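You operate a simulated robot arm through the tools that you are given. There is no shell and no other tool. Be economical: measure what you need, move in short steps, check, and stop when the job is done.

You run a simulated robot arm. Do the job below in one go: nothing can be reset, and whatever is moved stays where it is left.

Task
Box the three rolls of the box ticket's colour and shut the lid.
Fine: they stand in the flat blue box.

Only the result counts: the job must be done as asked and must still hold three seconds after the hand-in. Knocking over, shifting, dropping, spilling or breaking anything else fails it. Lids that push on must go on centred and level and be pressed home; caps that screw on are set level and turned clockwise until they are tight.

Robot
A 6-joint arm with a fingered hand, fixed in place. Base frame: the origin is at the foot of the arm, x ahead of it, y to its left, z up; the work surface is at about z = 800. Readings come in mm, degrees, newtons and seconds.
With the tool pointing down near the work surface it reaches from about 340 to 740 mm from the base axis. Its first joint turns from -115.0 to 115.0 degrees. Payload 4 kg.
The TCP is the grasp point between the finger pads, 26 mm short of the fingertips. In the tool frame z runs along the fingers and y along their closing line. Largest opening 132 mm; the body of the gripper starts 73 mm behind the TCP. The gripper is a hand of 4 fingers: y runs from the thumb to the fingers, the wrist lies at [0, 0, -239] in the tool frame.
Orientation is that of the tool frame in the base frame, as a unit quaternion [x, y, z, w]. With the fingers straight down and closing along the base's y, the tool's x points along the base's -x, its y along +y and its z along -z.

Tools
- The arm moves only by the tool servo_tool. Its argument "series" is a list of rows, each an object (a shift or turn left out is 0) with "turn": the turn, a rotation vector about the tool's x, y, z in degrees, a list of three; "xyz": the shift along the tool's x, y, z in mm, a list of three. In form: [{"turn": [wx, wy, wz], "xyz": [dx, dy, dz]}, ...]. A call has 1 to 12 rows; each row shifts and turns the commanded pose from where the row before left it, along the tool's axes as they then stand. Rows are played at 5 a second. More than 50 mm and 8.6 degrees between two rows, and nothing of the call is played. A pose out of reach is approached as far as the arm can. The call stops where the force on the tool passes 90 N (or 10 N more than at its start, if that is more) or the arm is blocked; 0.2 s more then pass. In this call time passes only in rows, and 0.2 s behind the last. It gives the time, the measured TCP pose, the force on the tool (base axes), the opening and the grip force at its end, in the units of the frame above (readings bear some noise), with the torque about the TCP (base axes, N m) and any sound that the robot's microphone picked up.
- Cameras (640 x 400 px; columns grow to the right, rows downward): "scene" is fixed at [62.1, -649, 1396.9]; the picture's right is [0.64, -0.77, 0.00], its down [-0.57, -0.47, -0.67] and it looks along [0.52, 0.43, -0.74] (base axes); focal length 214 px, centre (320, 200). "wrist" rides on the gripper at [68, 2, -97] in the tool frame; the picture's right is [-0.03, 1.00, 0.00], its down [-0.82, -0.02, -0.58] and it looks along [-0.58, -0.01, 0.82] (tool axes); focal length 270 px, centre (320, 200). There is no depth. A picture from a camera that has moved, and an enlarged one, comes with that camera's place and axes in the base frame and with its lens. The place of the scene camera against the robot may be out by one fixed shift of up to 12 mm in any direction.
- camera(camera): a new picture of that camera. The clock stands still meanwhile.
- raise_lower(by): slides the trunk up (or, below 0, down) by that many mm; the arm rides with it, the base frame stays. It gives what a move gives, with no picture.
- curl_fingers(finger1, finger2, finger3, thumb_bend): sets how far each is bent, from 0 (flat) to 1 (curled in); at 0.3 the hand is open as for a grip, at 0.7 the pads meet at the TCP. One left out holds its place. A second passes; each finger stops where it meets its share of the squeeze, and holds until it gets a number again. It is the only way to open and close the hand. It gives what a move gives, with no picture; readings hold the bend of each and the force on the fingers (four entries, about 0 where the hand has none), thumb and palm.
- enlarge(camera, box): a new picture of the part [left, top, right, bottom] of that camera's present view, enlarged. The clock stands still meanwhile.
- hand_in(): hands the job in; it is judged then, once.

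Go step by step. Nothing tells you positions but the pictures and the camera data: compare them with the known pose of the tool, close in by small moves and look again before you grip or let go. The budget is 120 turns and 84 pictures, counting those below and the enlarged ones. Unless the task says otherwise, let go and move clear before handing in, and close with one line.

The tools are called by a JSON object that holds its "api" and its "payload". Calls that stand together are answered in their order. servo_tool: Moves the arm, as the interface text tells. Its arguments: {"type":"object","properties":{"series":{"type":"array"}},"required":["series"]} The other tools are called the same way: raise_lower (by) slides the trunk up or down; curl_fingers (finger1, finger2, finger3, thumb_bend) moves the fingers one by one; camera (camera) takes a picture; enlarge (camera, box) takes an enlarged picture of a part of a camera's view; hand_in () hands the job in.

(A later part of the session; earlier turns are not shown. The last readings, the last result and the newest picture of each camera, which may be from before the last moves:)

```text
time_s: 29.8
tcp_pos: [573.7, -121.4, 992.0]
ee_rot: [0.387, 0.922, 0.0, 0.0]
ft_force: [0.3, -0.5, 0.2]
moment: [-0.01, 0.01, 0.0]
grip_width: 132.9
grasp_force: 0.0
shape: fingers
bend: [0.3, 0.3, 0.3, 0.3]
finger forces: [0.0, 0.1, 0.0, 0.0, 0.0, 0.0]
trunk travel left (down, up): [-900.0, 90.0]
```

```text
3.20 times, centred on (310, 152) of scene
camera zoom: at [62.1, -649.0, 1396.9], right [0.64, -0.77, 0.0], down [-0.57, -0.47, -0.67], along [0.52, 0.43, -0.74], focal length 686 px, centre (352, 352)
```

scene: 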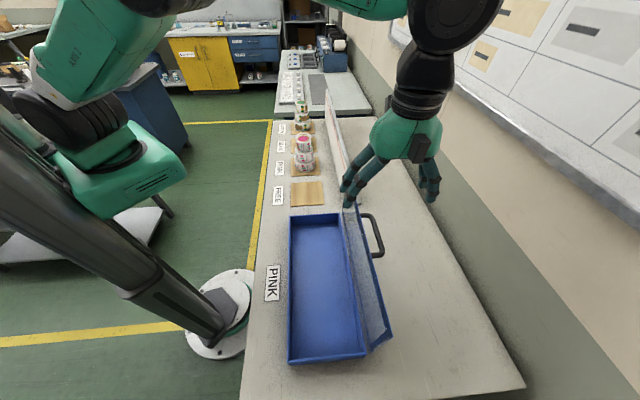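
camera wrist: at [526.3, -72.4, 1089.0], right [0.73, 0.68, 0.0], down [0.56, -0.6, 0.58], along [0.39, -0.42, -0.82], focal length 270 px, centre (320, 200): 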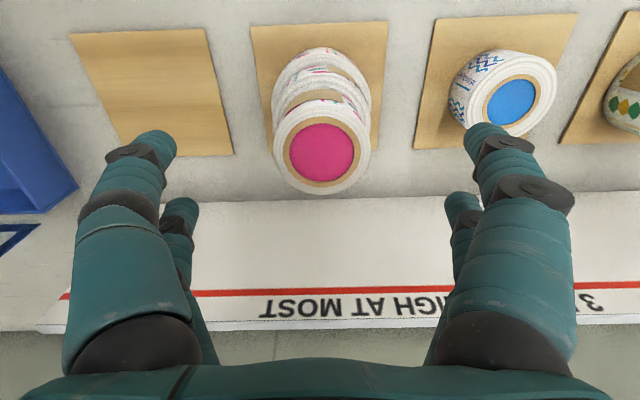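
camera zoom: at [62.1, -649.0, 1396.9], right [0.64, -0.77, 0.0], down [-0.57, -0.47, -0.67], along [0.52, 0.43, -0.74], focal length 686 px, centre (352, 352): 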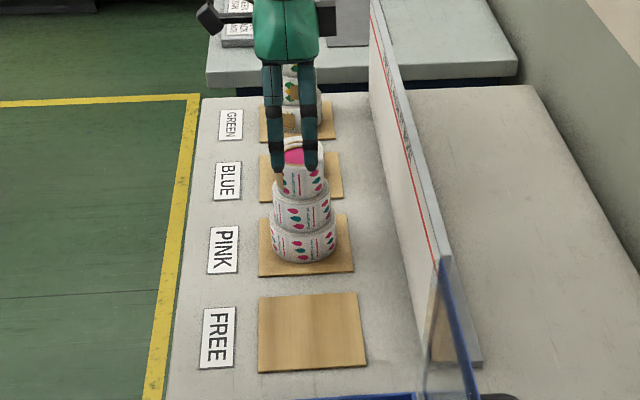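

The alignment is good. I'll descend to z 934, so the tips stay above the middle roll, and close gently.

{"api": "servo_tool", "payload": {"series": [{"xyz": [0, 0, 30]}, {"xyz": [0, 0, 28]}]}}

{"api": "curl_fingers", "payload": {"finger1": 0.48, "finger2": 0.48, "finger3": 0.48, "thumb_bend": 0.48}}

{"api": "enlarge", "payload": {"camera": "wrist", "box": [160, 0, 480, 260]}}

{"api": "enlarge", "payload": {"camera": "scene", "box": [275, 110, 335, 180]}}

```text
time_s: 30.4
tcp_pos: [571.4, -120.0, 935.7]
ee_rot: [0.386, 0.922, 0.0, 0.0]
ft_force: [-0.5, 0.2, -0.1]
moment: [-0.03, 0.01, 0.0]
grip_width: 132.5
grasp_force: 0.0
shape: fingers
bend: [0.3, 0.3, 0.3, 0.3]
finger forces: [0.0, 0.1, 0.0, 0.1, 0.0, 0.0]
trunk travel left (down, up): [-900.0, 90.0]
```

```text
time_s: 31.4
tcp_pos: [571.8, -121.0, 935.8]
ee_rot: [0.386, 0.922, 0.0, 0.001]
ft_force: [-0.2, 0.2, 0.2]
moment: [0.01, 0.01, 0.02]
grip_width: 73.1
grasp_force: 0.0
shape: fingers
bend: [0.48, 0.48, 0.48, 0.48]
finger forces: [0.1, 0.0, 0.1, 0.0, 0.1, 0.0]
trunk travel left (down, up): [-900.0, 90.0]
```

```text
1.54 times, centred on (320, 130) of wrist
camera zoom: at [525.7, -71.7, 1031.6], right [0.73, 0.68, 0.0], down [0.56, -0.6, 0.58], along [0.39, -0.42, -0.82], focal length 416 px, centre (320, 308)
```

zoom: 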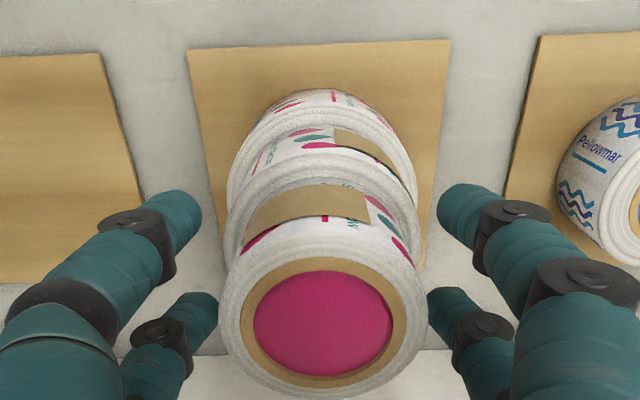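

```text
5.71 times, centred on (305, 145) of scene
camera zoom: at [62.1, -649.0, 1396.9], right [0.64, -0.77, 0.0], down [-0.57, -0.47, -0.67], along [0.52, 0.43, -0.74], focal length 1226 px, centre (406, 514)
```

zoom: 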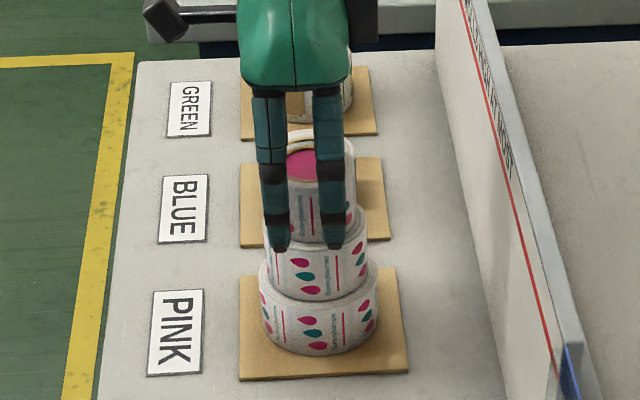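

To keep the tips clear of the middle roll I'll rise 6 mm before closing.

{"api": "servo_tool", "payload": {"series": [{"xyz": [0, 0, -6]}]}}

{"api": "curl_fingers", "payload": {"finger1": 0.58, "finger2": 0.58, "finger3": 0.58, "thumb_bend": 0.58}}

{"api": "enlarge", "payload": {"camera": "wrist", "box": [160, 0, 480, 260]}}

```text
time_s: 31.8
tcp_pos: [570.7, -120.7, 941.7]
ee_rot: [0.386, 0.922, 0.0, 0.001]
ft_force: [-0.4, 0.1, 0.2]
moment: [0.0, -0.02, -0.01]
grip_width: 73.3
grasp_force: 0.1
shape: fingers
bend: [0.48, 0.48, 0.48, 0.48]
finger forces: [0.0, 0.0, 0.1, 0.1, 0.0, 0.1]
trunk travel left (down, up): [-900.0, 90.0]
```

```text
time_s: 32.8
tcp_pos: [572.2, -121.9, 941.2]
ee_rot: [0.387, 0.922, 0.0, 0.001]
ft_force: [0.3, -0.3, -0.5]
moment: [0.03, -0.03, 0.02]
grip_width: 44.1
grasp_force: 1.8
shape: fingers
bend: [0.56, 0.54, 0.54, 0.57]
finger forces: [0.3, 1.9, 1.9, 0.0, 0.5, 0.0]
trunk travel left (down, up): [-900.0, 90.0]
```

```text
1.54 times, centred on (320, 130) of wrist
camera zoom: at [525.8, -71.9, 1038.1], right [0.73, 0.68, 0.0], down [0.56, -0.6, 0.58], along [0.39, -0.42, -0.82], focal length 416 px, centre (320, 308)
```

zoom: 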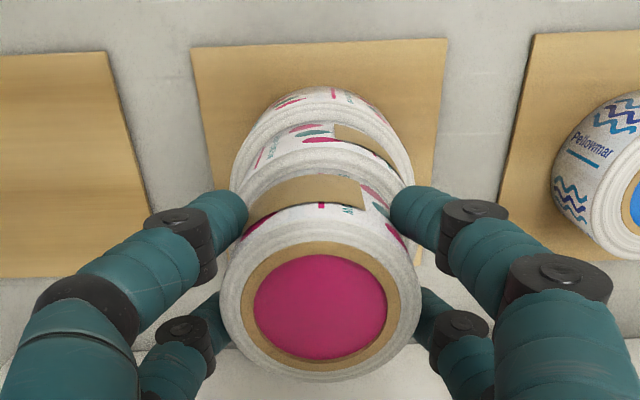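

{"api": "curl_fingers", "payload": {"finger1": 0.7, "finger2": 0.7, "finger3": 0.7, "thumb_bend": 0.7}}

{"api": "enlarge", "payload": {"camera": "wrist", "box": [160, 0, 480, 260]}}

```text
time_s: 33.8
tcp_pos: [572.2, -121.6, 942.0]
ee_rot: [0.387, 0.922, -0.001, 0.0]
ft_force: [0.0, -0.6, 0.4]
moment: [0.02, 0.03, -0.02]
grip_width: 38.0
grasp_force: 20.2
shape: fingers
bend: [0.57, 0.54, 0.57, 0.64]
finger forces: [9.4, 11.0, 8.3, 0.1, 10.4, 0.0]
trunk travel left (down, up): [-900.0, 90.0]
```

```text
1.54 times, centred on (320, 130) of wrist
camera zoom: at [525.8, -71.9, 1038.1], right [0.73, 0.68, 0.0], down [0.56, -0.6, 0.58], along [0.39, -0.42, -0.82], focal length 416 px, centre (320, 308)
```

zoom: 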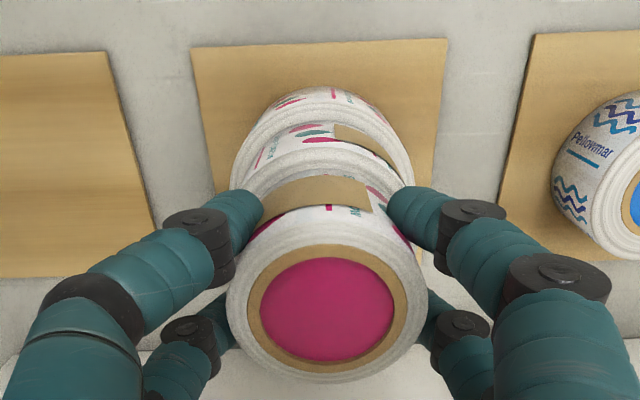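

All four fingers press with about 10 N. I'll lift slowly and check that only the top roll comes.

{"api": "servo_tool", "payload": {"series": [{"xyz": [0, 0, -6]}, {"xyz": [0, 0, -12]}, {"xyz": [0, 0, -22]}]}}

{"api": "enlarge", "payload": {"camera": "wrist", "box": [160, 0, 480, 260]}}

{"api": "enlarge", "payload": {"camera": "scene", "box": [275, 110, 335, 180]}}

```text
time_s: 34.6
tcp_pos: [572.6, -120.9, 982.9]
ee_rot: [0.387, 0.922, 0.0, 0.001]
ft_force: [0.6, 0.0, -0.2]
moment: [0.02, -0.03, -0.01]
grip_width: 37.5
grasp_force: 19.6
shape: fingers
bend: [0.57, 0.54, 0.57, 0.64]
finger forces: [9.5, 10.8, 8.6, 0.0, 10.4, 0.0]
trunk travel left (down, up): [-900.0, 90.0]
```

```text
1.54 times, centred on (320, 130) of wrist
camera zoom: at [526.0, -72.9, 1078.7], right [0.73, 0.68, 0.0], down [0.56, -0.6, 0.58], along [0.39, -0.42, -0.82], focal length 416 px, centre (320, 308)
```

zoom: 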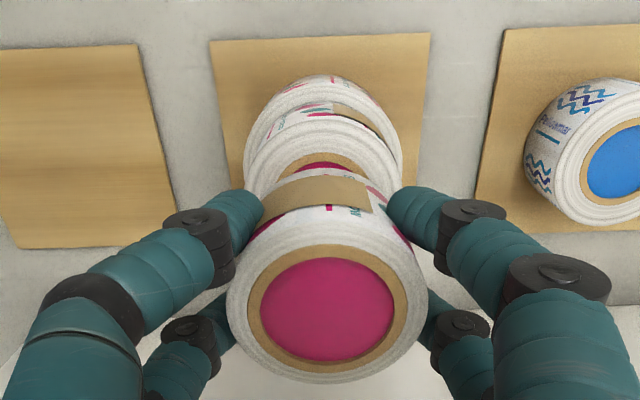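

```text
5.71 times, centred on (305, 145) of scene
camera zoom: at [62.1, -649.0, 1396.9], right [0.64, -0.77, 0.0], down [-0.57, -0.47, -0.67], along [0.52, 0.43, -0.74], focal length 1226 px, centre (406, 514)
```

zoom: 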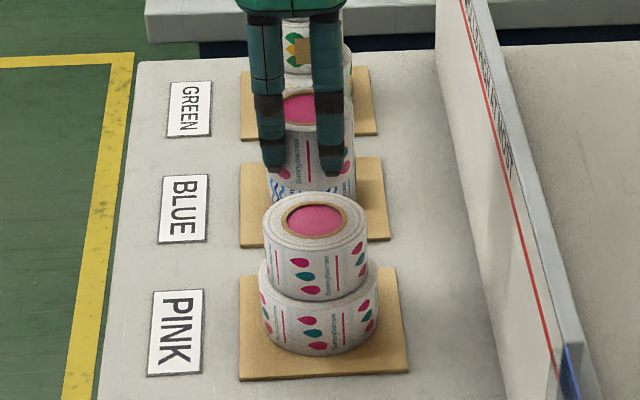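

The top roll came up cleanly. I'll carry it over to the near-left end of the box (s ≈ −292 along the bench axis).

{"api": "servo_tool", "payload": {"series": [{"xyz": [0, -30, -20]}, {"xyz": [0, -47, 0]}, {"xyz": [0, -47, 0]}, {"xyz": [0, -47, 0]}, {"xyz": [0, -47, 0]}, {"xyz": [0, -47, 0]}, {"xyz": [0, -47, 0]}, {"xyz": [0, -47, 0]}, {"xyz": [0, -47, 0]}, {"xyz": [0, -47, 0]}, {"xyz": [0, -47, 0]}, {"xyz": [0, -47, 0]}]}}

{"api": "servo_tool", "payload": {"series": [{"xyz": [-15, -36, 0]}, {"xyz": [-15, -36, 20]}]}}

{"api": "camera", "payload": {"camera": "wrist"}}

{"api": "enlarge", "payload": {"camera": "scene", "box": [240, 190, 420, 390]}}

```text
time_s: 37.2
tcp_pos: [180.7, -505.9, 1002.9]
ee_rot: [0.387, 0.922, 0.001, 0.001]
ft_force: [-0.7, 0.6, -0.4]
moment: [-0.01, 0.02, 0.02]
grip_width: 36.8
grasp_force: 19.7
shape: fingers
bend: [0.57, 0.54, 0.57, 0.64]
finger forces: [9.2, 11.7, 8.5, 0.0, 10.0, 0.1]
trunk travel left (down, up): [-900.0, 90.0]
```

```text
time_s: 37.8
tcp_pos: [150.8, -578.9, 982.3]
ee_rot: [0.386, 0.922, 0.0, 0.0]
ft_force: [-0.4, -0.4, -0.4]
moment: [0.05, 0.01, -0.03]
grip_width: 37.1
grasp_force: 19.9
shape: fingers
bend: [0.57, 0.54, 0.57, 0.64]
finger forces: [9.4, 11.7, 8.6, 0.0, 9.9, 0.1]
trunk travel left (down, up): [-900.0, 90.0]
```

```text
38 pictures are left
camera wrist: at [103.8, -529.6, 1077.9], right [0.73, 0.68, 0.0], down [0.56, -0.6, 0.58], along [0.39, -0.42, -0.82], focal length 270 px, centre (320, 200)
```

wrist: 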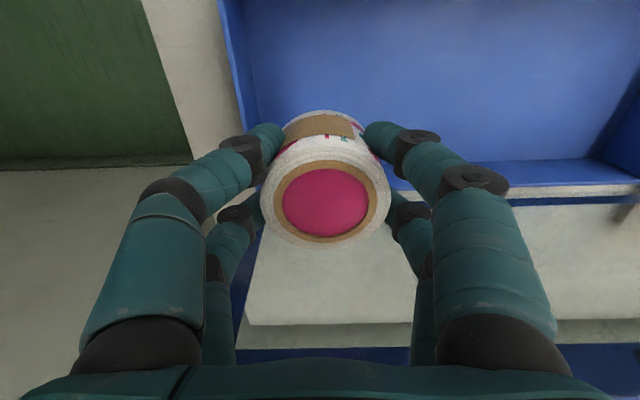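

```text
2.00 times, centred on (330, 290) of scene
camera zoom: at [62.1, -649.0, 1396.9], right [0.64, -0.77, 0.0], down [-0.57, -0.47, -0.67], along [0.52, 0.43, -0.74], focal length 429 px, centre (300, 20)
```

zoom: 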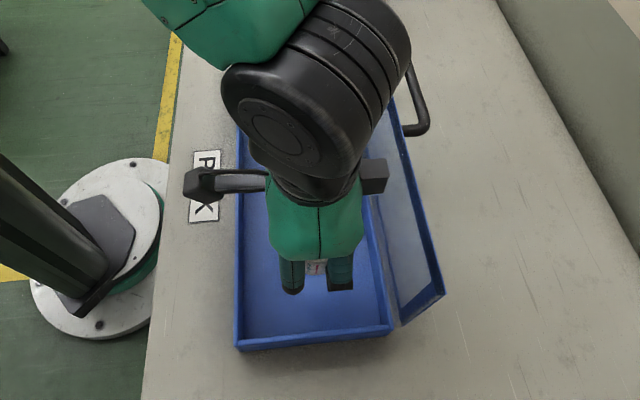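

The position is good, clear of both the box's end wall and the lid. I'll lower into the box, staying above the floor first.

{"api": "servo_tool", "payload": {"series": [{"xyz": [0, 5, 35]}, {"xyz": [0, 0, 35]}, {"xyz": [0, 0, 35]}]}}

{"api": "camera", "payload": {"camera": "wrist"}}

```text
time_s: 38.6
tcp_pos: [154.1, -574.8, 876.6]
ee_rot: [0.387, 0.922, -0.001, 0.001]
ft_force: [0.0, -0.6, 0.0]
moment: [0.01, 0.02, 0.0]
grip_width: 36.5
grasp_force: 20.4
shape: fingers
bend: [0.57, 0.54, 0.57, 0.64]
finger forces: [9.2, 11.8, 8.5, 0.0, 10.0, 0.0]
trunk travel left (down, up): [-900.0, 90.0]
```

```text
36 pictures are left
camera wrist: at [108.4, -525.6, 972.8], right [0.73, 0.68, 0.0], down [0.56, -0.6, 0.58], along [0.39, -0.42, -0.82], focal length 270 px, centre (320, 200)
```

wrist: 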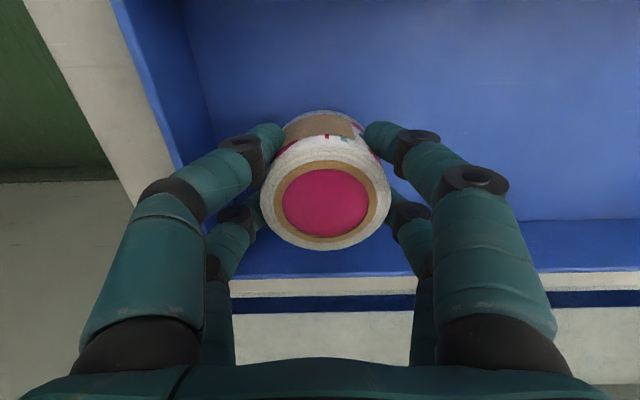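

{"api": "servo_tool", "payload": {"series": [{"xyz": [0, 0, 12]}, {"xyz": [0, 0, 8]}]}}

{"api": "servo_tool", "payload": {"series": [{"xyz": [0, 0, 3]}]}}

{"api": "servo_tool", "payload": {"series": [{"xyz": [0, 0, 3]}]}}

```text
time_s: 39.2
tcp_pos: [153.3, -574.2, 855.5]
ee_rot: [0.386, 0.922, 0.001, 0.0]
ft_force: [-0.3, 0.3, -0.3]
moment: [0.0, 0.0, 0.02]
grip_width: 36.8
grasp_force: 19.8
shape: fingers
bend: [0.57, 0.54, 0.57, 0.64]
finger forces: [9.1, 11.8, 8.6, 0.0, 10.1, 0.1]
trunk travel left (down, up): [-900.0, 90.0]
```

```text
time_s: 39.6
tcp_pos: [153.2, -574.5, 852.8]
ee_rot: [0.386, 0.922, 0.0, 0.0]
ft_force: [-0.4, 0.4, -0.1]
moment: [0.01, 0.02, 0.0]
grip_width: 37.0
grasp_force: 20.1
shape: fingers
bend: [0.57, 0.54, 0.57, 0.64]
finger forces: [9.3, 11.8, 8.6, 0.0, 10.2, 0.1]
trunk travel left (down, up): [-900.0, 90.0]
```

```text
time_s: 40.0
tcp_pos: [154.1, -574.0, 850.6]
ee_rot: [0.386, 0.923, 0.0, 0.0]
ft_force: [0.5, -0.8, 1.5]
moment: [-0.01, -0.08, 0.03]
grip_width: 36.9
grasp_force: 20.3
shape: fingers
bend: [0.57, 0.54, 0.57, 0.64]
finger forces: [9.3, 11.7, 8.6, 0.0, 10.1, 0.0]
trunk travel left (down, up): [-900.0, 90.0]
```

First contact is at about z 850.6. One more mm, then release gently.

{"api": "servo_tool", "payload": {"series": [{"xyz": [0, 0, 1]}]}}

{"api": "curl_fingers", "payload": {"finger1": 0.47, "finger2": 0.47, "finger3": 0.47, "thumb_bend": 0.47}}

{"api": "servo_tool", "payload": {"series": [{"xyz": [0, 0, -20]}, {"xyz": [0, 0, -40]}, {"xyz": [0, 0, -45]}, {"xyz": [0, 0, -45]}]}}

{"api": "camera", "payload": {"camera": "wrist"}}

```text
time_s: 40.4
tcp_pos: [154.3, -574.5, 850.7]
ee_rot: [0.386, 0.922, -0.001, 0.001]
ft_force: [-2.1, 0.6, 4.6]
moment: [0.01, -0.12, -0.01]
grip_width: 36.8
grasp_force: 20.6
shape: fingers
bend: [0.58, 0.54, 0.57, 0.64]
finger forces: [9.8, 11.4, 8.9, 0.1, 10.4, 0.0]
trunk travel left (down, up): [-900.0, 90.0]
```

```text
time_s: 41.4
tcp_pos: [154.1, -575.0, 850.0]
ee_rot: [0.387, 0.922, -0.001, 0.002]
ft_force: [0.2, -0.8, 1.2]
moment: [-0.01, -0.02, 0.01]
grip_width: 75.5
grasp_force: 0.1
shape: fingers
bend: [0.47, 0.47, 0.47, 0.47]
finger forces: [0.0, 0.0, 0.0, 0.1, 0.0, 0.0]
trunk travel left (down, up): [-900.0, 90.0]
```

```text
time_s: 42.4
tcp_pos: [155.6, -573.2, 1001.9]
ee_rot: [0.387, 0.922, 0.0, 0.001]
ft_force: [0.6, 0.1, -0.1]
moment: [-0.03, -0.03, 0.01]
grip_width: 75.8
grasp_force: 0.1
shape: fingers
bend: [0.47, 0.47, 0.47, 0.47]
finger forces: [0.1, 0.0, 0.0, 0.0, 0.0, 0.0]
trunk travel left (down, up): [-900.0, 90.0]
```

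```text
35 pictures are left
camera wrist: at [108.6, -524.1, 1098.1], right [0.73, 0.68, 0.0], down [0.56, -0.6, 0.58], along [0.39, -0.42, -0.82], focal length 270 px, centre (320, 200)
```

wrist: 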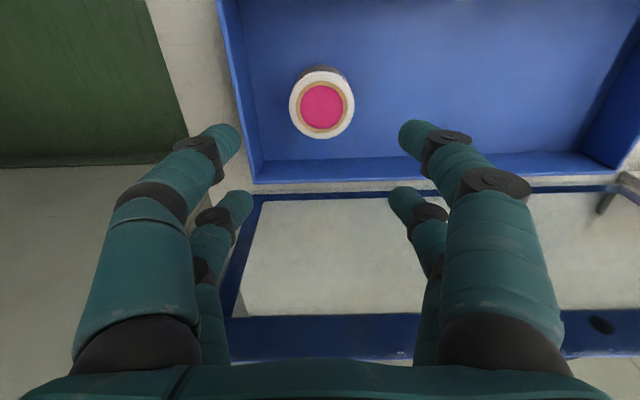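

The roll stands on the box floor. I'm going back for the middle roll.

{"api": "servo_tool", "payload": {"series": [{"xyz": [15, 48, 0]}, {"xyz": [15, 47, 0]}, {"xyz": [0, 48, 0]}, {"xyz": [0, 48, 0]}, {"xyz": [0, 48, 0]}, {"xyz": [0, 48, 0]}, {"xyz": [0, 48, 0]}, {"xyz": [0, 48, 0]}, {"xyz": [0, 48, 0]}, {"xyz": [0, 48, 0]}, {"xyz": [0, 48, 0]}, {"xyz": [0, 48, 0]}]}}

{"api": "curl_fingers", "payload": {"finger1": 0.3, "finger2": 0.3, "finger3": 0.3, "thumb_bend": 0.3}}

{"api": "servo_tool", "payload": {"series": [{"xyz": [0, 39, 0]}, {"xyz": [0, 0, 30]}]}}

{"api": "enlarge", "payload": {"camera": "wrist", "box": [160, 0, 480, 260]}}

```text
refused: row 1 steps farther than a row can; nothing moved
```

```text
time_s: 43.4
tcp_pos: [155.1, -573.6, 1001.7]
ee_rot: [0.386, 0.922, 0.0, 0.0]
ft_force: [0.3, 0.5, -1.1]
moment: [0.02, 0.04, 0.02]
grip_width: 132.5
grasp_force: 0.0
shape: fingers
bend: [0.3, 0.3, 0.3, 0.3]
finger forces: [0.1, 0.0, 0.0, 0.0, 0.0, 0.0]
trunk travel left (down, up): [-900.0, 90.0]
```

```text
time_s: 44.0
tcp_pos: [183.2, -545.5, 970.3]
ee_rot: [0.386, 0.922, -0.001, 0.0]
ft_force: [-0.3, -0.2, 1.0]
moment: [0.04, 0.05, 0.03]
grip_width: 132.7
grasp_force: 0.0
shape: fingers
bend: [0.3, 0.3, 0.3, 0.3]
finger forces: [0.0, 0.0, 0.0, 0.1, 0.0, 0.0]
trunk travel left (down, up): [-900.0, 90.0]
```

```text
1.54 times, centred on (320, 130) of wrist
camera zoom: at [136.4, -497.2, 1066.8], right [0.73, 0.68, 0.0], down [0.56, -0.6, 0.58], along [0.39, -0.42, -0.82], focal length 416 px, centre (320, 308)
```

zoom: 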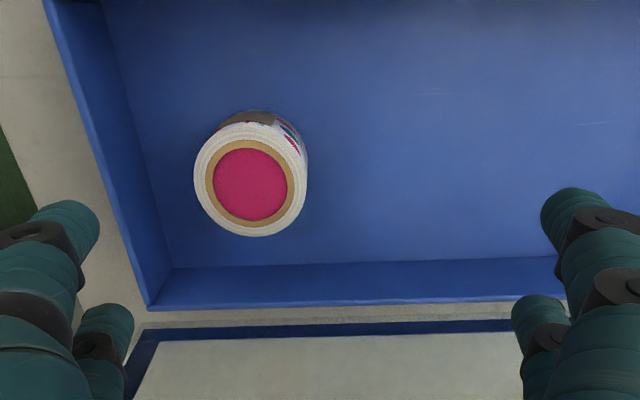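

The first row was too long, so only the smaller moves played, and they did no harm. I'll redo the return with shorter rows.

{"api": "servo_tool", "payload": {"series": [{"xyz": [2.5, 47.9, 0]}, {"xyz": [2.5, 47.9, 0]}, {"xyz": [2.5, 47.9, 0]}, {"xyz": [2.5, 47.9, 0]}, {"xyz": [2.5, 47.9, 0]}, {"xyz": [2.5, 47.9, 0]}, {"xyz": [2.5, 47.9, 0]}, {"xyz": [2.5, 47.9, 0]}, {"xyz": [2.5, 47.9, 0]}, {"xyz": [2.5, 47.9, 0]}, {"xyz": [2.5, 47.9, 0]}, {"xyz": [2.5, 47.9, 0]}]}}

{"api": "enlarge", "payload": {"camera": "wrist", "box": [160, 0, 480, 260]}}

```text
time_s: 46.6
tcp_pos: [570.9, -119.9, 968.8]
ee_rot: [0.387, 0.922, -0.001, 0.0]
ft_force: [-0.4, 0.3, 0.3]
moment: [0.02, 0.02, 0.03]
grip_width: 132.7
grasp_force: 0.1
shape: fingers
bend: [0.3, 0.3, 0.3, 0.3]
finger forces: [0.0, 0.0, 0.0, 0.0, 0.1, 0.0]
trunk travel left (down, up): [-900.0, 90.0]
```

```text
1.54 times, centred on (320, 130) of wrist
camera zoom: at [525.6, -71.9, 1065.6], right [0.73, 0.68, 0.0], down [0.56, -0.6, 0.58], along [0.39, -0.42, -0.82], focal length 416 px, centre (320, 308)
```

zoom: 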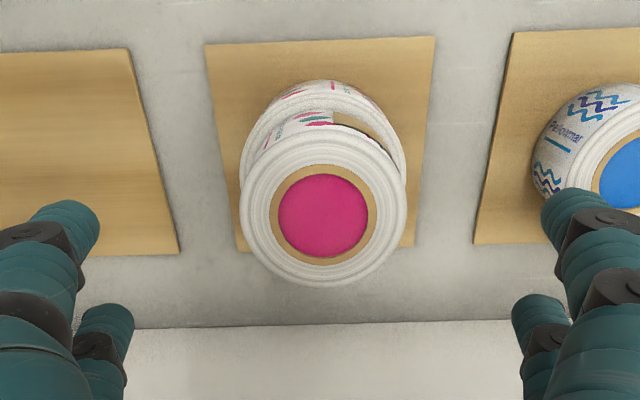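

The middle roll's centre is about 3 mm farther out and its top is near z 897. I'll line up, descend to TCP 899, and grip.

{"api": "servo_tool", "payload": {"series": [{"xyz": [-3, 1, 20]}, {"xyz": [0, 0, 30]}, {"xyz": [0, 0, 20]}]}}

{"api": "curl_fingers", "payload": {"finger1": 0.45, "finger2": 0.45, "finger3": 0.45, "thumb_bend": 0.45}}

{"api": "enlarge", "payload": {"camera": "wrist", "box": [160, 0, 480, 260]}}

```text
time_s: 47.4
tcp_pos: [573.2, -122.8, 899.3]
ee_rot: [0.387, 0.922, 0.0, 0.001]
ft_force: [0.4, -0.3, 0.2]
moment: [0.03, 0.02, 0.04]
grip_width: 132.7
grasp_force: 0.1
shape: fingers
bend: [0.3, 0.3, 0.3, 0.3]
finger forces: [0.1, 0.0, 0.0, 0.0, 0.0, 0.1]
trunk travel left (down, up): [-900.0, 90.0]
```

```text
time_s: 48.4
tcp_pos: [574.2, -122.8, 899.3]
ee_rot: [0.386, 0.922, -0.001, 0.001]
ft_force: [0.1, 0.4, 0.0]
moment: [0.0, 0.01, 0.03]
grip_width: 83.3
grasp_force: 0.1
shape: fingers
bend: [0.45, 0.45, 0.45, 0.45]
finger forces: [0.0, 0.0, 0.0, 0.0, 0.0, 0.0]
trunk travel left (down, up): [-900.0, 90.0]
```

```text
1.54 times, centred on (320, 130) of wrist
camera zoom: at [527.7, -74.8, 995.8], right [0.73, 0.68, 0.0], down [0.56, -0.6, 0.58], along [0.39, -0.42, -0.82], focal length 416 px, centre (320, 308)
```

zoom: 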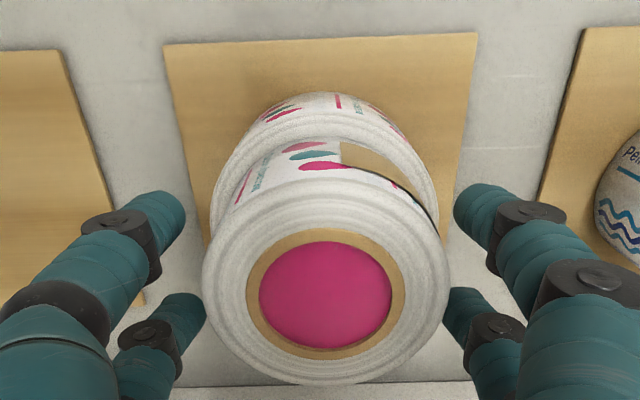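

{"api": "servo_tool", "payload": {"series": [{"xyz": [0, 1.5, 0]}]}}

{"api": "curl_fingers", "payload": {"finger1": 0.52, "finger2": 0.52, "finger3": 0.52, "thumb_bend": 0.52}}

{"api": "curl_fingers", "payload": {"finger1": 0.7, "finger2": 0.7, "finger3": 0.7, "thumb_bend": 0.7}}

{"api": "servo_tool", "payload": {"series": [{"xyz": [0, 0, -6]}, {"xyz": [0, 0, -14]}, {"xyz": [0, 0, -30]}]}}

{"api": "enlarge", "payload": {"camera": "wrist", "box": [160, 0, 480, 260]}}

```text
time_s: 48.8
tcp_pos: [575.2, -121.7, 899.4]
ee_rot: [0.387, 0.922, -0.001, 0.001]
ft_force: [-0.7, 0.3, 0.5]
moment: [0.0, -0.01, 0.0]
grip_width: 83.4
grasp_force: 0.1
shape: fingers
bend: [0.45, 0.45, 0.45, 0.45]
finger forces: [0.0, 0.0, 0.0, 0.0, 0.0, 0.1]
trunk travel left (down, up): [-900.0, 90.0]
```

```text
time_s: 49.8
tcp_pos: [576.0, -123.1, 898.9]
ee_rot: [0.387, 0.922, 0.0, 0.0]
ft_force: [-0.2, 0.6, 0.1]
moment: [-0.04, -0.01, 0.01]
grip_width: 63.2
grasp_force: 2.0
shape: fingers
bend: [0.51, 0.5, 0.5, 0.51]
finger forces: [0.7, 1.3, 1.2, 0.1, 1.0, 0.0]
trunk travel left (down, up): [-900.0, 90.0]
```

```text
time_s: 50.8
tcp_pos: [575.5, -122.4, 900.2]
ee_rot: [0.387, 0.922, -0.001, 0.0]
ft_force: [0.0, -0.7, -0.7]
moment: [-0.02, 0.03, 0.0]
grip_width: 58.2
grasp_force: 21.3
shape: fingers
bend: [0.51, 0.49, 0.53, 0.59]
finger forces: [10.3, 11.1, 8.0, 0.0, 13.1, 0.0]
trunk travel left (down, up): [-900.0, 90.0]
```

```text
time_s: 51.6
tcp_pos: [574.4, -122.4, 950.9]
ee_rot: [0.387, 0.922, -0.001, 0.0]
ft_force: [-1.2, -0.7, -1.6]
moment: [0.0, 0.01, -0.03]
grip_width: 58.0
grasp_force: 20.8
shape: fingers
bend: [0.5, 0.49, 0.53, 0.59]
finger forces: [10.4, 11.3, 7.9, 0.0, 12.9, 0.0]
trunk travel left (down, up): [-900.0, 90.0]
```

```text
1.54 times, centred on (320, 130) of wrist
camera zoom: at [528.5, -73.7, 1046.6], right [0.73, 0.68, 0.0], down [0.56, -0.6, 0.58], along [0.39, -0.42, -0.82], focal length 416 px, centre (320, 308)
```

zoom: 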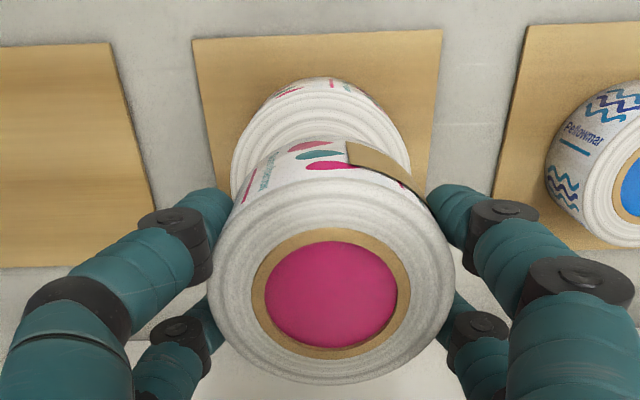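

The middle roll came up cleanly. I'll carry it to the middle of the box.

{"api": "servo_tool", "payload": {"series": [{"xyz": [0, -8, -35]}, {"xyz": [-2.5, -45, 0]}, {"xyz": [-2.5, -45, 0]}, {"xyz": [-2.5, -45, 0]}, {"xyz": [-2.5, -45, 0]}, {"xyz": [-2.5, -45, 0]}, {"xyz": [-2.5, -45, 0]}, {"xyz": [-2.5, -45, 0]}, {"xyz": [-2.5, -45, 0]}, {"xyz": [-2.5, -45, 0]}, {"xyz": [-2.5, -45, 0]}, {"xyz": [-2.5, -45, 0]}]}}

{"api": "servo_tool", "payload": {"series": [{"xyz": [0, 0, 40]}, {"xyz": [0, 0, 40]}, {"xyz": [0, 0, 25]}]}}

{"api": "camera", "payload": {"camera": "wrist"}}

```text
time_s: 54.2
tcp_pos: [235.8, -494.3, 986.0]
ee_rot: [0.387, 0.922, 0.0, 0.0]
ft_force: [-0.4, -1.0, -0.7]
moment: [0.01, -0.02, 0.03]
grip_width: 57.5
grasp_force: 21.3
shape: fingers
bend: [0.5, 0.49, 0.53, 0.6]
finger forces: [10.4, 11.6, 8.3, 0.0, 12.9, 0.0]
trunk travel left (down, up): [-900.0, 90.0]
```

```text
time_s: 55.0
tcp_pos: [235.6, -495.6, 880.6]
ee_rot: [0.387, 0.922, 0.0, 0.001]
ft_force: [0.2, -0.5, -1.4]
moment: [-0.02, -0.02, 0.0]
grip_width: 57.4
grasp_force: 21.6
shape: fingers
bend: [0.5, 0.49, 0.53, 0.6]
finger forces: [10.3, 11.5, 8.2, 0.0, 13.0, 0.1]
trunk travel left (down, up): [-900.0, 90.0]
```

```text
30 pictures are left
camera wrist: at [190.2, -446.8, 976.8], right [0.73, 0.68, 0.0], down [0.56, -0.6, 0.58], along [0.39, -0.42, -0.82], focal length 270 px, centre (320, 200)
```

wrist: 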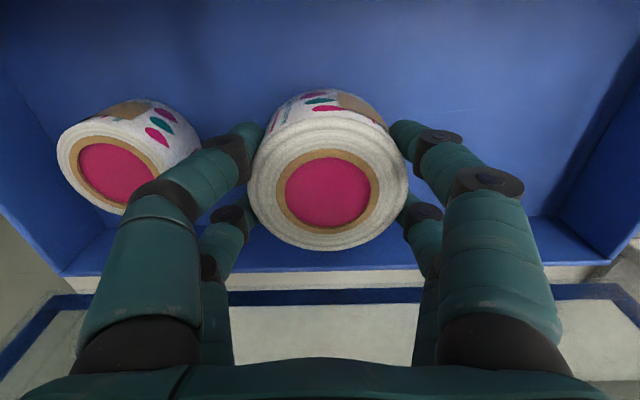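

{"api": "servo_tool", "payload": {"series": [{"xyz": [0, 0, 12]}, {"xyz": [0, 0, 10]}]}}

{"api": "servo_tool", "payload": {"series": [{"xyz": [0, 0, 3]}]}}

{"api": "servo_tool", "payload": {"series": [{"xyz": [0, 0, 2]}]}}

{"api": "servo_tool", "payload": {"series": [{"xyz": [0, 0, 2]}]}}

```text
time_s: 55.6
tcp_pos: [236.1, -494.5, 857.1]
ee_rot: [0.388, 0.922, -0.001, 0.001]
ft_force: [0.3, 0.8, -1.4]
moment: [0.0, 0.03, 0.03]
grip_width: 58.0
grasp_force: 21.8
shape: fingers
bend: [0.5, 0.49, 0.53, 0.6]
finger forces: [10.3, 11.5, 8.2, 0.0, 13.0, 0.1]
trunk travel left (down, up): [-900.0, 90.0]
```

```text
time_s: 56.0
tcp_pos: [236.0, -493.8, 854.7]
ee_rot: [0.387, 0.922, 0.0, 0.001]
ft_force: [-0.3, 0.3, -1.4]
moment: [0.02, 0.0, -0.01]
grip_width: 57.4
grasp_force: 21.4
shape: fingers
bend: [0.5, 0.49, 0.53, 0.6]
finger forces: [10.3, 11.5, 8.2, 0.0, 13.0, 0.0]
trunk travel left (down, up): [-900.0, 90.0]
```

```text
time_s: 56.4
tcp_pos: [236.2, -494.3, 855.2]
ee_rot: [0.387, 0.922, -0.002, 0.0]
ft_force: [-2.7, -0.2, 5.2]
moment: [0.11, -0.09, 0.03]
grip_width: 57.5
grasp_force: 21.8
shape: fingers
bend: [0.5, 0.49, 0.53, 0.6]
finger forces: [10.4, 11.1, 8.3, 0.0, 13.3, 0.1]
trunk travel left (down, up): [-900.0, 90.0]
```

```text
time_s: 56.8
tcp_pos: [235.8, -495.2, 854.0]
ee_rot: [0.386, 0.922, -0.001, 0.002]
ft_force: [-2.3, 0.6, 16.7]
moment: [0.21, -0.12, 0.04]
grip_width: 57.5
grasp_force: 22.5
shape: fingers
bend: [0.5, 0.49, 0.53, 0.6]
finger forces: [11.0, 11.1, 8.7, 0.1, 13.9, 0.0]
trunk travel left (down, up): [-900.0, 90.0]
```

It is on the floor at about z 854. Releasing and rising.

{"api": "curl_fingers", "payload": {"finger1": 0.43, "finger2": 0.43, "finger3": 0.43, "thumb_bend": 0.43}}

{"api": "servo_tool", "payload": {"series": [{"xyz": [0, 0, -20]}, {"xyz": [0, 0, -40]}, {"xyz": [0, 0, -45]}]}}

{"api": "camera", "payload": {"camera": "wrist"}}

```text
time_s: 57.8
tcp_pos: [235.8, -496.1, 851.0]
ee_rot: [0.386, 0.922, 0.0, 0.001]
ft_force: [-0.9, -0.3, -0.1]
moment: [0.02, -0.02, 0.0]
grip_width: 88.9
grasp_force: 0.1
shape: fingers
bend: [0.43, 0.43, 0.43, 0.43]
finger forces: [0.0, 0.0, 0.0, 0.1, 0.0, 0.0]
trunk travel left (down, up): [-900.0, 90.0]
```

```text
time_s: 58.6
tcp_pos: [236.3, -493.3, 957.1]
ee_rot: [0.387, 0.922, 0.0, 0.001]
ft_force: [-0.4, -0.4, 0.2]
moment: [-0.01, 0.03, -0.01]
grip_width: 89.4
grasp_force: 0.0
shape: fingers
bend: [0.43, 0.43, 0.43, 0.43]
finger forces: [0.0, 0.0, 0.0, 0.1, 0.0, 0.1]
trunk travel left (down, up): [-900.0, 90.0]
```

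```text
29 pictures are left
camera wrist: at [189.7, -444.5, 1053.1], right [0.73, 0.68, 0.0], down [0.56, -0.6, 0.58], along [0.39, -0.42, -0.82], focal length 270 px, centre (320, 200)
```

wrist: 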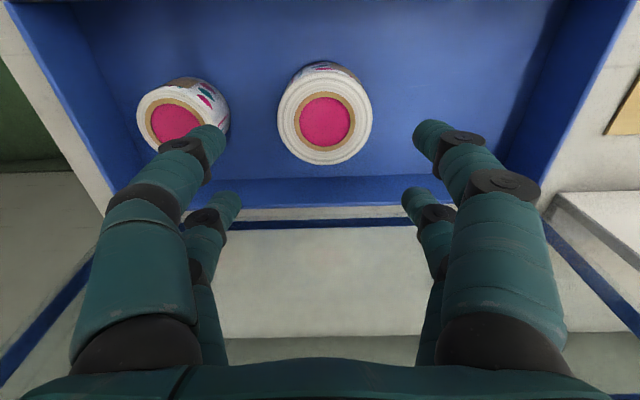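

Two rolls are in. I'm going back for the last one.

{"api": "servo_tool", "payload": {"series": [{"xyz": [2.7, 45.6, 0]}, {"xyz": [2.7, 45.6, 0]}, {"xyz": [2.7, 45.6, 0]}, {"xyz": [2.7, 45.6, 0]}, {"xyz": [2.7, 45.6, 0]}, {"xyz": [2.7, 45.6, 0]}, {"xyz": [2.7, 45.6, 0]}, {"xyz": [2.7, 45.6, 0]}, {"xyz": [2.7, 45.6, 0]}, {"xyz": [2.7, 45.6, 0]}, {"xyz": [2.7, 45.6, 0]}]}}

{"api": "curl_fingers", "payload": {"finger1": 0.3, "finger2": 0.3, "finger3": 0.3, "thumb_bend": 0.3}}

{"api": "servo_tool", "payload": {"series": [{"xyz": [0, 0, 40]}]}}

{"api": "enlarge", "payload": {"camera": "wrist", "box": [160, 0, 480, 260]}}

```text
time_s: 61.0
tcp_pos: [574.5, -120.2, 955.3]
ee_rot: [0.388, 0.922, -0.001, 0.001]
ft_force: [-1.0, -0.6, 0.1]
moment: [-0.02, 0.02, 0.0]
grip_width: 89.4
grasp_force: 0.1
shape: fingers
bend: [0.43, 0.43, 0.43, 0.43]
finger forces: [0.0, 0.0, 0.0, 0.1, 0.1, 0.1]
trunk travel left (down, up): [-900.0, 90.0]
```

```text
time_s: 62.0
tcp_pos: [573.0, -122.3, 955.0]
ee_rot: [0.387, 0.922, -0.001, 0.001]
ft_force: [0.1, 0.1, 0.1]
moment: [0.0, 0.03, 0.01]
grip_width: 132.3
grasp_force: 0.0
shape: fingers
bend: [0.3, 0.3, 0.3, 0.3]
finger forces: [0.0, 0.0, 0.0, 0.0, 0.0, 0.0]
trunk travel left (down, up): [-900.0, 90.0]
```

```text
time_s: 62.4
tcp_pos: [574.2, -120.7, 914.6]
ee_rot: [0.386, 0.922, -0.001, 0.0]
ft_force: [-0.6, -0.5, -0.3]
moment: [-0.01, 0.0, -0.02]
grip_width: 132.5
grasp_force: 0.1
shape: fingers
bend: [0.3, 0.3, 0.3, 0.3]
finger forces: [0.0, 0.0, 0.1, 0.1, 0.0, 0.0]
trunk travel left (down, up): [-900.0, 90.0]
```

```text
1.54 times, centred on (320, 130) of wrist
camera zoom: at [528.0, -72.5, 1011.6], right [0.73, 0.68, 0.0], down [0.56, -0.6, 0.58], along [0.39, -0.42, -0.82], focal length 416 px, centre (320, 308)
```

zoom: 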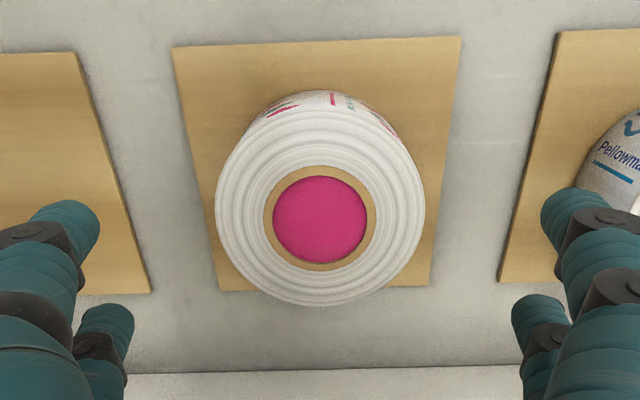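

Aligned: the roll's top is near z 851 and its diameter is about 86. I'll descend and grip.

{"api": "servo_tool", "payload": {"series": [{"xyz": [0, 0, 30]}, {"xyz": [0, 0, 33]}]}}

{"api": "curl_fingers", "payload": {"finger1": 0.46, "finger2": 0.46, "finger3": 0.46, "thumb_bend": 0.46}}

{"api": "curl_fingers", "payload": {"finger1": 0.7, "finger2": 0.7, "finger3": 0.7, "thumb_bend": 0.7}}

{"api": "servo_tool", "payload": {"series": [{"xyz": [0, 0, -6]}, {"xyz": [0, 0, -14]}, {"xyz": [0, 0, -30]}]}}

{"api": "enlarge", "payload": {"camera": "wrist", "box": [160, 0, 480, 260]}}

```text
time_s: 63.0
tcp_pos: [573.9, -120.8, 852.6]
ee_rot: [0.386, 0.922, 0.0, 0.002]
ft_force: [0.6, -0.6, -0.6]
moment: [0.01, 0.0, -0.01]
grip_width: 132.5
grasp_force: 0.1
shape: fingers
bend: [0.3, 0.3, 0.3, 0.3]
finger forces: [0.0, 0.0, 0.1, 0.0, 0.1, 0.0]
trunk travel left (down, up): [-900.0, 90.0]
```

```text
time_s: 64.0
tcp_pos: [573.5, -121.6, 853.2]
ee_rot: [0.387, 0.922, 0.001, 0.001]
ft_force: [1.2, 0.4, 0.5]
moment: [-0.01, 0.0, 0.03]
grip_width: 80.3
grasp_force: 0.7
shape: fingers
bend: [0.46, 0.45, 0.45, 0.46]
finger forces: [0.0, 0.8, 0.6, 0.0, 0.1, 0.0]
trunk travel left (down, up): [-900.0, 90.0]
```

```text
time_s: 65.0
tcp_pos: [572.7, -121.7, 852.3]
ee_rot: [0.387, 0.922, 0.0, 0.001]
ft_force: [-0.4, 0.1, 0.2]
moment: [-0.01, -0.04, -0.02]
grip_width: 71.6
grasp_force: 23.0
shape: fingers
bend: [0.46, 0.44, 0.48, 0.56]
finger forces: [11.2, 11.4, 8.0, 0.0, 14.3, 0.1]
trunk travel left (down, up): [-900.0, 90.0]
```

```text
time_s: 65.8
tcp_pos: [572.3, -122.1, 902.6]
ee_rot: [0.386, 0.922, 0.0, 0.001]
ft_force: [-0.1, 0.1, -2.1]
moment: [0.0, 0.02, 0.03]
grip_width: 71.9
grasp_force: 22.6
shape: fingers
bend: [0.46, 0.44, 0.48, 0.56]
finger forces: [11.0, 11.7, 7.9, 0.0, 14.0, 0.0]
trunk travel left (down, up): [-900.0, 90.0]
```

```text
1.54 times, centred on (320, 130) of wrist
camera zoom: at [526.2, -72.9, 998.7], right [0.73, 0.68, 0.0], down [0.56, -0.6, 0.58], along [0.39, -0.42, -0.82], focal length 416 px, centre (320, 308)
```

zoom: 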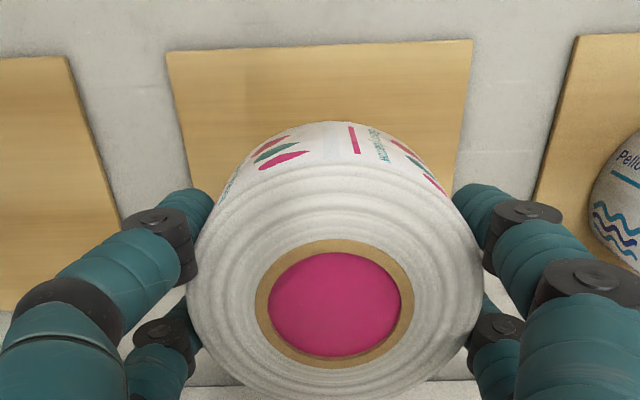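

{"api": "servo_tool", "payload": {"series": [{"xyz": [0, 0, -45]}, {"xyz": [0, 0, -20]}, {"xyz": [-3.3, -43.3, 0]}, {"xyz": [-3.3, -43.3, 0]}, {"xyz": [-3.3, -43.3, 0]}, {"xyz": [-3.3, -43.3, 0]}, {"xyz": [-3.3, -43.3, 0]}, {"xyz": [-3.3, -43.3, 0]}, {"xyz": [-3.3, -43.3, 0]}, {"xyz": [-3.3, -43.3, 0]}, {"xyz": [-3.3, -43.3, 0]}]}}

{"api": "servo_tool", "payload": {"series": [{"xyz": [0, 0, 40]}, {"xyz": [0, 0, 35]}]}}

{"api": "camera", "payload": {"camera": "wrist"}}

```text
time_s: 68.2
tcp_pos: [316.2, -417.7, 967.3]
ee_rot: [0.386, 0.922, 0.0, 0.001]
ft_force: [-0.9, -0.7, -2.2]
moment: [0.01, 0.0, 0.0]
grip_width: 71.6
grasp_force: 22.8
shape: fingers
bend: [0.46, 0.44, 0.49, 0.56]
finger forces: [11.0, 11.8, 8.1, 0.0, 13.8, 0.1]
trunk travel left (down, up): [-900.0, 90.0]
```

```text
time_s: 68.8
tcp_pos: [317.6, -418.0, 892.4]
ee_rot: [0.387, 0.922, 0.0, 0.001]
ft_force: [-0.4, 0.1, -2.0]
moment: [0.02, 0.02, 0.02]
grip_width: 71.6
grasp_force: 23.0
shape: fingers
bend: [0.46, 0.44, 0.49, 0.56]
finger forces: [11.1, 11.9, 8.1, 0.1, 13.8, 0.1]
trunk travel left (down, up): [-900.0, 90.0]
```

```text
26 pictures are left
camera wrist: at [270.5, -368.6, 988.3], right [0.73, 0.68, 0.0], down [0.56, -0.6, 0.58], along [0.39, -0.42, -0.82], focal length 270 px, centre (320, 200)
```

wrist: 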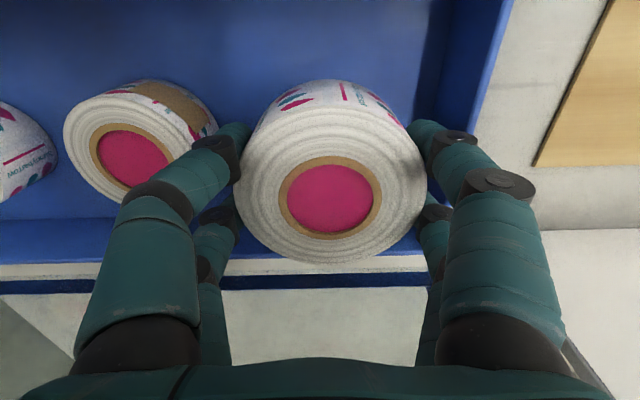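

There is clearance on both sides. I'll shift 3 mm left and lower to contact.

{"api": "servo_tool", "payload": {"series": [{"xyz": [0, -3, 20]}, {"xyz": [0, 0, 13]}]}}

{"api": "servo_tool", "payload": {"series": [{"xyz": [0, 0, 3]}]}}

{"api": "servo_tool", "payload": {"series": [{"xyz": [0, 0, 2]}]}}

{"api": "servo_tool", "payload": {"series": [{"xyz": [0, 0, 2]}]}}

```text
time_s: 69.4
tcp_pos: [314.1, -418.1, 860.0]
ee_rot: [0.387, 0.922, -0.001, 0.002]
ft_force: [0.5, 0.5, -2.0]
moment: [0.0, -0.04, 0.0]
grip_width: 71.6
grasp_force: 22.7
shape: fingers
bend: [0.46, 0.44, 0.49, 0.56]
finger forces: [11.0, 12.0, 8.0, 0.1, 13.8, 0.1]
trunk travel left (down, up): [-900.0, 90.0]
```

```text
time_s: 69.8
tcp_pos: [314.2, -417.6, 856.5]
ee_rot: [0.387, 0.922, 0.0, 0.001]
ft_force: [0.2, -0.1, -1.9]
moment: [0.0, 0.0, -0.02]
grip_width: 71.5
grasp_force: 22.3
shape: fingers
bend: [0.46, 0.44, 0.49, 0.56]
finger forces: [11.0, 11.9, 8.1, 0.0, 14.0, 0.0]
trunk travel left (down, up): [-900.0, 90.0]
```

```text
time_s: 70.2
tcp_pos: [314.3, -417.4, 855.2]
ee_rot: [0.387, 0.922, -0.001, 0.001]
ft_force: [0.5, -0.5, -1.8]
moment: [0.03, 0.02, 0.0]
grip_width: 71.8
grasp_force: 21.7
shape: fingers
bend: [0.46, 0.44, 0.49, 0.56]
finger forces: [11.0, 11.9, 8.0, 0.0, 13.8, 0.1]
trunk travel left (down, up): [-900.0, 90.0]
```

```text
time_s: 70.6
tcp_pos: [313.7, -417.5, 852.8]
ee_rot: [0.386, 0.922, -0.001, 0.001]
ft_force: [1.4, 0.1, -1.1]
moment: [-0.03, -0.01, 0.04]
grip_width: 71.4
grasp_force: 22.6
shape: fingers
bend: [0.46, 0.44, 0.49, 0.56]
finger forces: [11.1, 12.0, 8.2, 0.0, 13.9, 0.0]
trunk travel left (down, up): [-900.0, 90.0]
```

{"api": "servo_tool", "payload": {"series": [{"xyz": [0, 0, 1.5]}]}}

{"api": "servo_tool", "payload": {"series": [{"xyz": [0, 0, 1]}]}}

```text
time_s: 71.0
tcp_pos: [314.1, -419.2, 852.5]
ee_rot: [0.386, 0.922, 0.0, 0.001]
ft_force: [0.0, -0.4, 5.0]
moment: [0.09, -0.13, 0.02]
grip_width: 71.5
grasp_force: 22.2
shape: fingers
bend: [0.46, 0.44, 0.49, 0.57]
finger forces: [11.5, 11.7, 8.1, 0.1, 14.2, 0.1]
trunk travel left (down, up): [-900.0, 90.0]
```

```text
time_s: 71.4
tcp_pos: [313.4, -419.0, 852.0]
ee_rot: [0.387, 0.922, -0.001, 0.001]
ft_force: [-0.1, 0.6, 11.4]
moment: [0.12, -0.1, 0.02]
grip_width: 71.4
grasp_force: 23.0
shape: fingers
bend: [0.46, 0.43, 0.49, 0.57]
finger forces: [11.4, 11.6, 8.1, 0.0, 14.3, 0.0]
trunk travel left (down, up): [-900.0, 90.0]
```

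The roll is seated. Opening just enough to clear it, then rising.

{"api": "curl_fingers", "payload": {"finger1": 0.395, "finger2": 0.395, "finger3": 0.42, "thumb_bend": 0.42}}

{"api": "servo_tool", "payload": {"series": [{"xyz": [0, 0, -15]}, {"xyz": [0, 0, -40]}, {"xyz": [0, 0, -45]}, {"xyz": [0, 0, -45]}, {"xyz": [0, 0, -45]}]}}

{"api": "camera", "payload": {"camera": "wrist"}}

{"api": "enlarge", "payload": {"camera": "scene", "box": [240, 190, 420, 390]}}

```text
time_s: 72.4
tcp_pos: [313.6, -419.3, 850.8]
ee_rot: [0.387, 0.922, 0.001, 0.001]
ft_force: [-0.2, -1.1, 0.5]
moment: [0.01, -0.04, -0.02]
grip_width: 97.7
grasp_force: 0.0
shape: fingers
bend: [0.39, 0.39, 0.42, 0.42]
finger forces: [0.0, 0.0, 0.1, 0.0, 0.0, 0.0]
trunk travel left (down, up): [-900.0, 90.0]
```

```text
time_s: 73.6
tcp_pos: [313.9, -417.4, 1042.8]
ee_rot: [0.387, 0.922, 0.0, 0.001]
ft_force: [-0.6, -0.3, -0.5]
moment: [0.0, 0.01, -0.02]
grip_width: 97.6
grasp_force: 0.1
shape: fingers
bend: [0.39, 0.39, 0.42, 0.42]
finger forces: [0.0, 0.0, 0.0, 0.1, 0.1, 0.1]
trunk travel left (down, up): [-900.0, 90.0]
```

```text
25 pictures are left
camera wrist: at [267.8, -369.0, 1138.4], right [0.73, 0.68, 0.0], down [0.56, -0.6, 0.58], along [0.39, -0.42, -0.82], focal length 270 px, centre (320, 200)
```

wrist: 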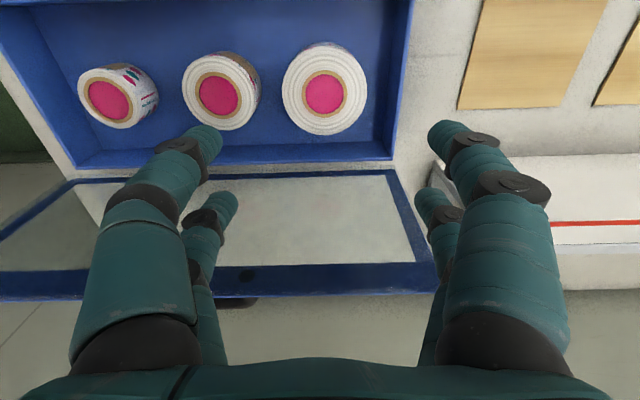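

```text
2.00 times, centred on (330, 290) of scene
camera zoom: at [62.1, -649.0, 1396.9], right [0.64, -0.77, 0.0], down [-0.57, -0.47, -0.67], along [0.52, 0.43, -0.74], focal length 429 px, centre (300, 20)
```

zoom: 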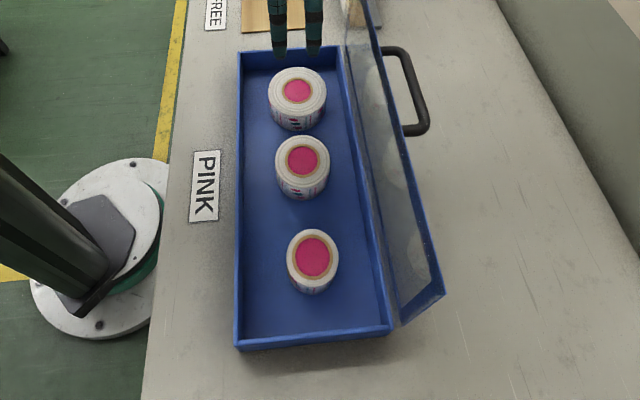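

All three pink rolls are standing in the box. To shut the lid I'll reverse the opening: rise, turn the hand, and put the robot-side fingers into the handle loop.

{"api": "servo_tool", "payload": {"series": [{"xyz": [0, 0, -45]}, {"turn": [0, 0, 8.2]}, {"turn": [0, 0, 8.2]}, {"turn": [0, 0, 8.2]}, {"turn": [0, 0, 8.2]}, {"turn": [0, 0, 8.2]}, {"turn": [0, 0, 8.2]}, {"turn": [0, 0, 8.2]}, {"turn": [0, 0, 8.2]}, {"turn": [0, 0, 8.2]}, {"turn": [0, 0, 8.2]}, {"turn": [0, 0, 8]}]}}

{"api": "curl_fingers", "payload": {"finger1": 0.3, "finger2": 0.3, "finger3": 0.59, "thumb_bend": 0.59}}

{"api": "servo_tool", "payload": {"series": [{"xyz": [-33, 0, 0]}, {"xyz": [-33, 0, 0]}, {"xyz": [-33, 0, 0]}, {"xyz": [0, 40, 0]}, {"xyz": [0, 40, 0]}, {"xyz": [0, 32, 0]}]}}

{"api": "camera", "payload": {"camera": "wrist"}}

```text
time_s: 76.2
tcp_pos: [313.9, -416.6, 1085.0]
ee_rot: [0.926, 0.379, 0.0, 0.001]
ft_force: [0.7, 0.1, -0.2]
moment: [0.0, -0.01, 0.01]
grip_width: 97.8
grasp_force: 0.1
shape: fingers
bend: [0.39, 0.39, 0.42, 0.42]
finger forces: [0.1, 0.1, 0.0, 0.0, 0.1, 0.0]
trunk travel left (down, up): [-900.0, 90.0]
```

```text
time_s: 77.2
tcp_pos: [315.1, -417.9, 1085.5]
ee_rot: [0.926, 0.379, 0.0, 0.001]
ft_force: [0.4, 0.6, -1.3]
moment: [0.0, -0.02, -0.01]
grip_width: 84.4
grasp_force: 0.0
shape: fingers
bend: [0.3, 0.3, 0.59, 0.59]
finger forces: [0.0, 0.0, 0.1, 0.0, 0.0, 0.0]
trunk travel left (down, up): [-900.0, 90.0]
```

```text
time_s: 78.6
tcp_pos: [322.5, -569.2, 1085.3]
ee_rot: [0.926, 0.379, 0.0, 0.0]
ft_force: [0.1, -0.4, 0.1]
moment: [-0.01, 0.0, -0.01]
grip_width: 84.2
grasp_force: 0.0
shape: fingers
bend: [0.3, 0.3, 0.59, 0.59]
finger forces: [0.0, 0.0, 0.1, 0.1, 0.0, 0.1]
trunk travel left (down, up): [-900.0, 90.0]
```

```text
23 pictures are left
camera wrist: at [372.9, -522.1, 1181.4], right [0.68, -0.73, 0.0], down [-0.6, -0.56, 0.58], along [-0.42, -0.39, -0.82], focal length 270 px, centre (320, 200)
```

wrist: 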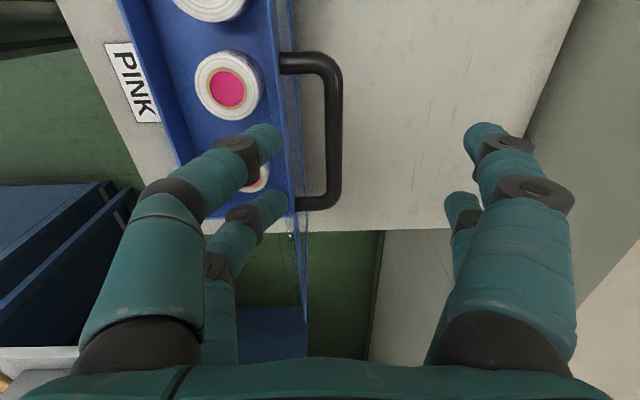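

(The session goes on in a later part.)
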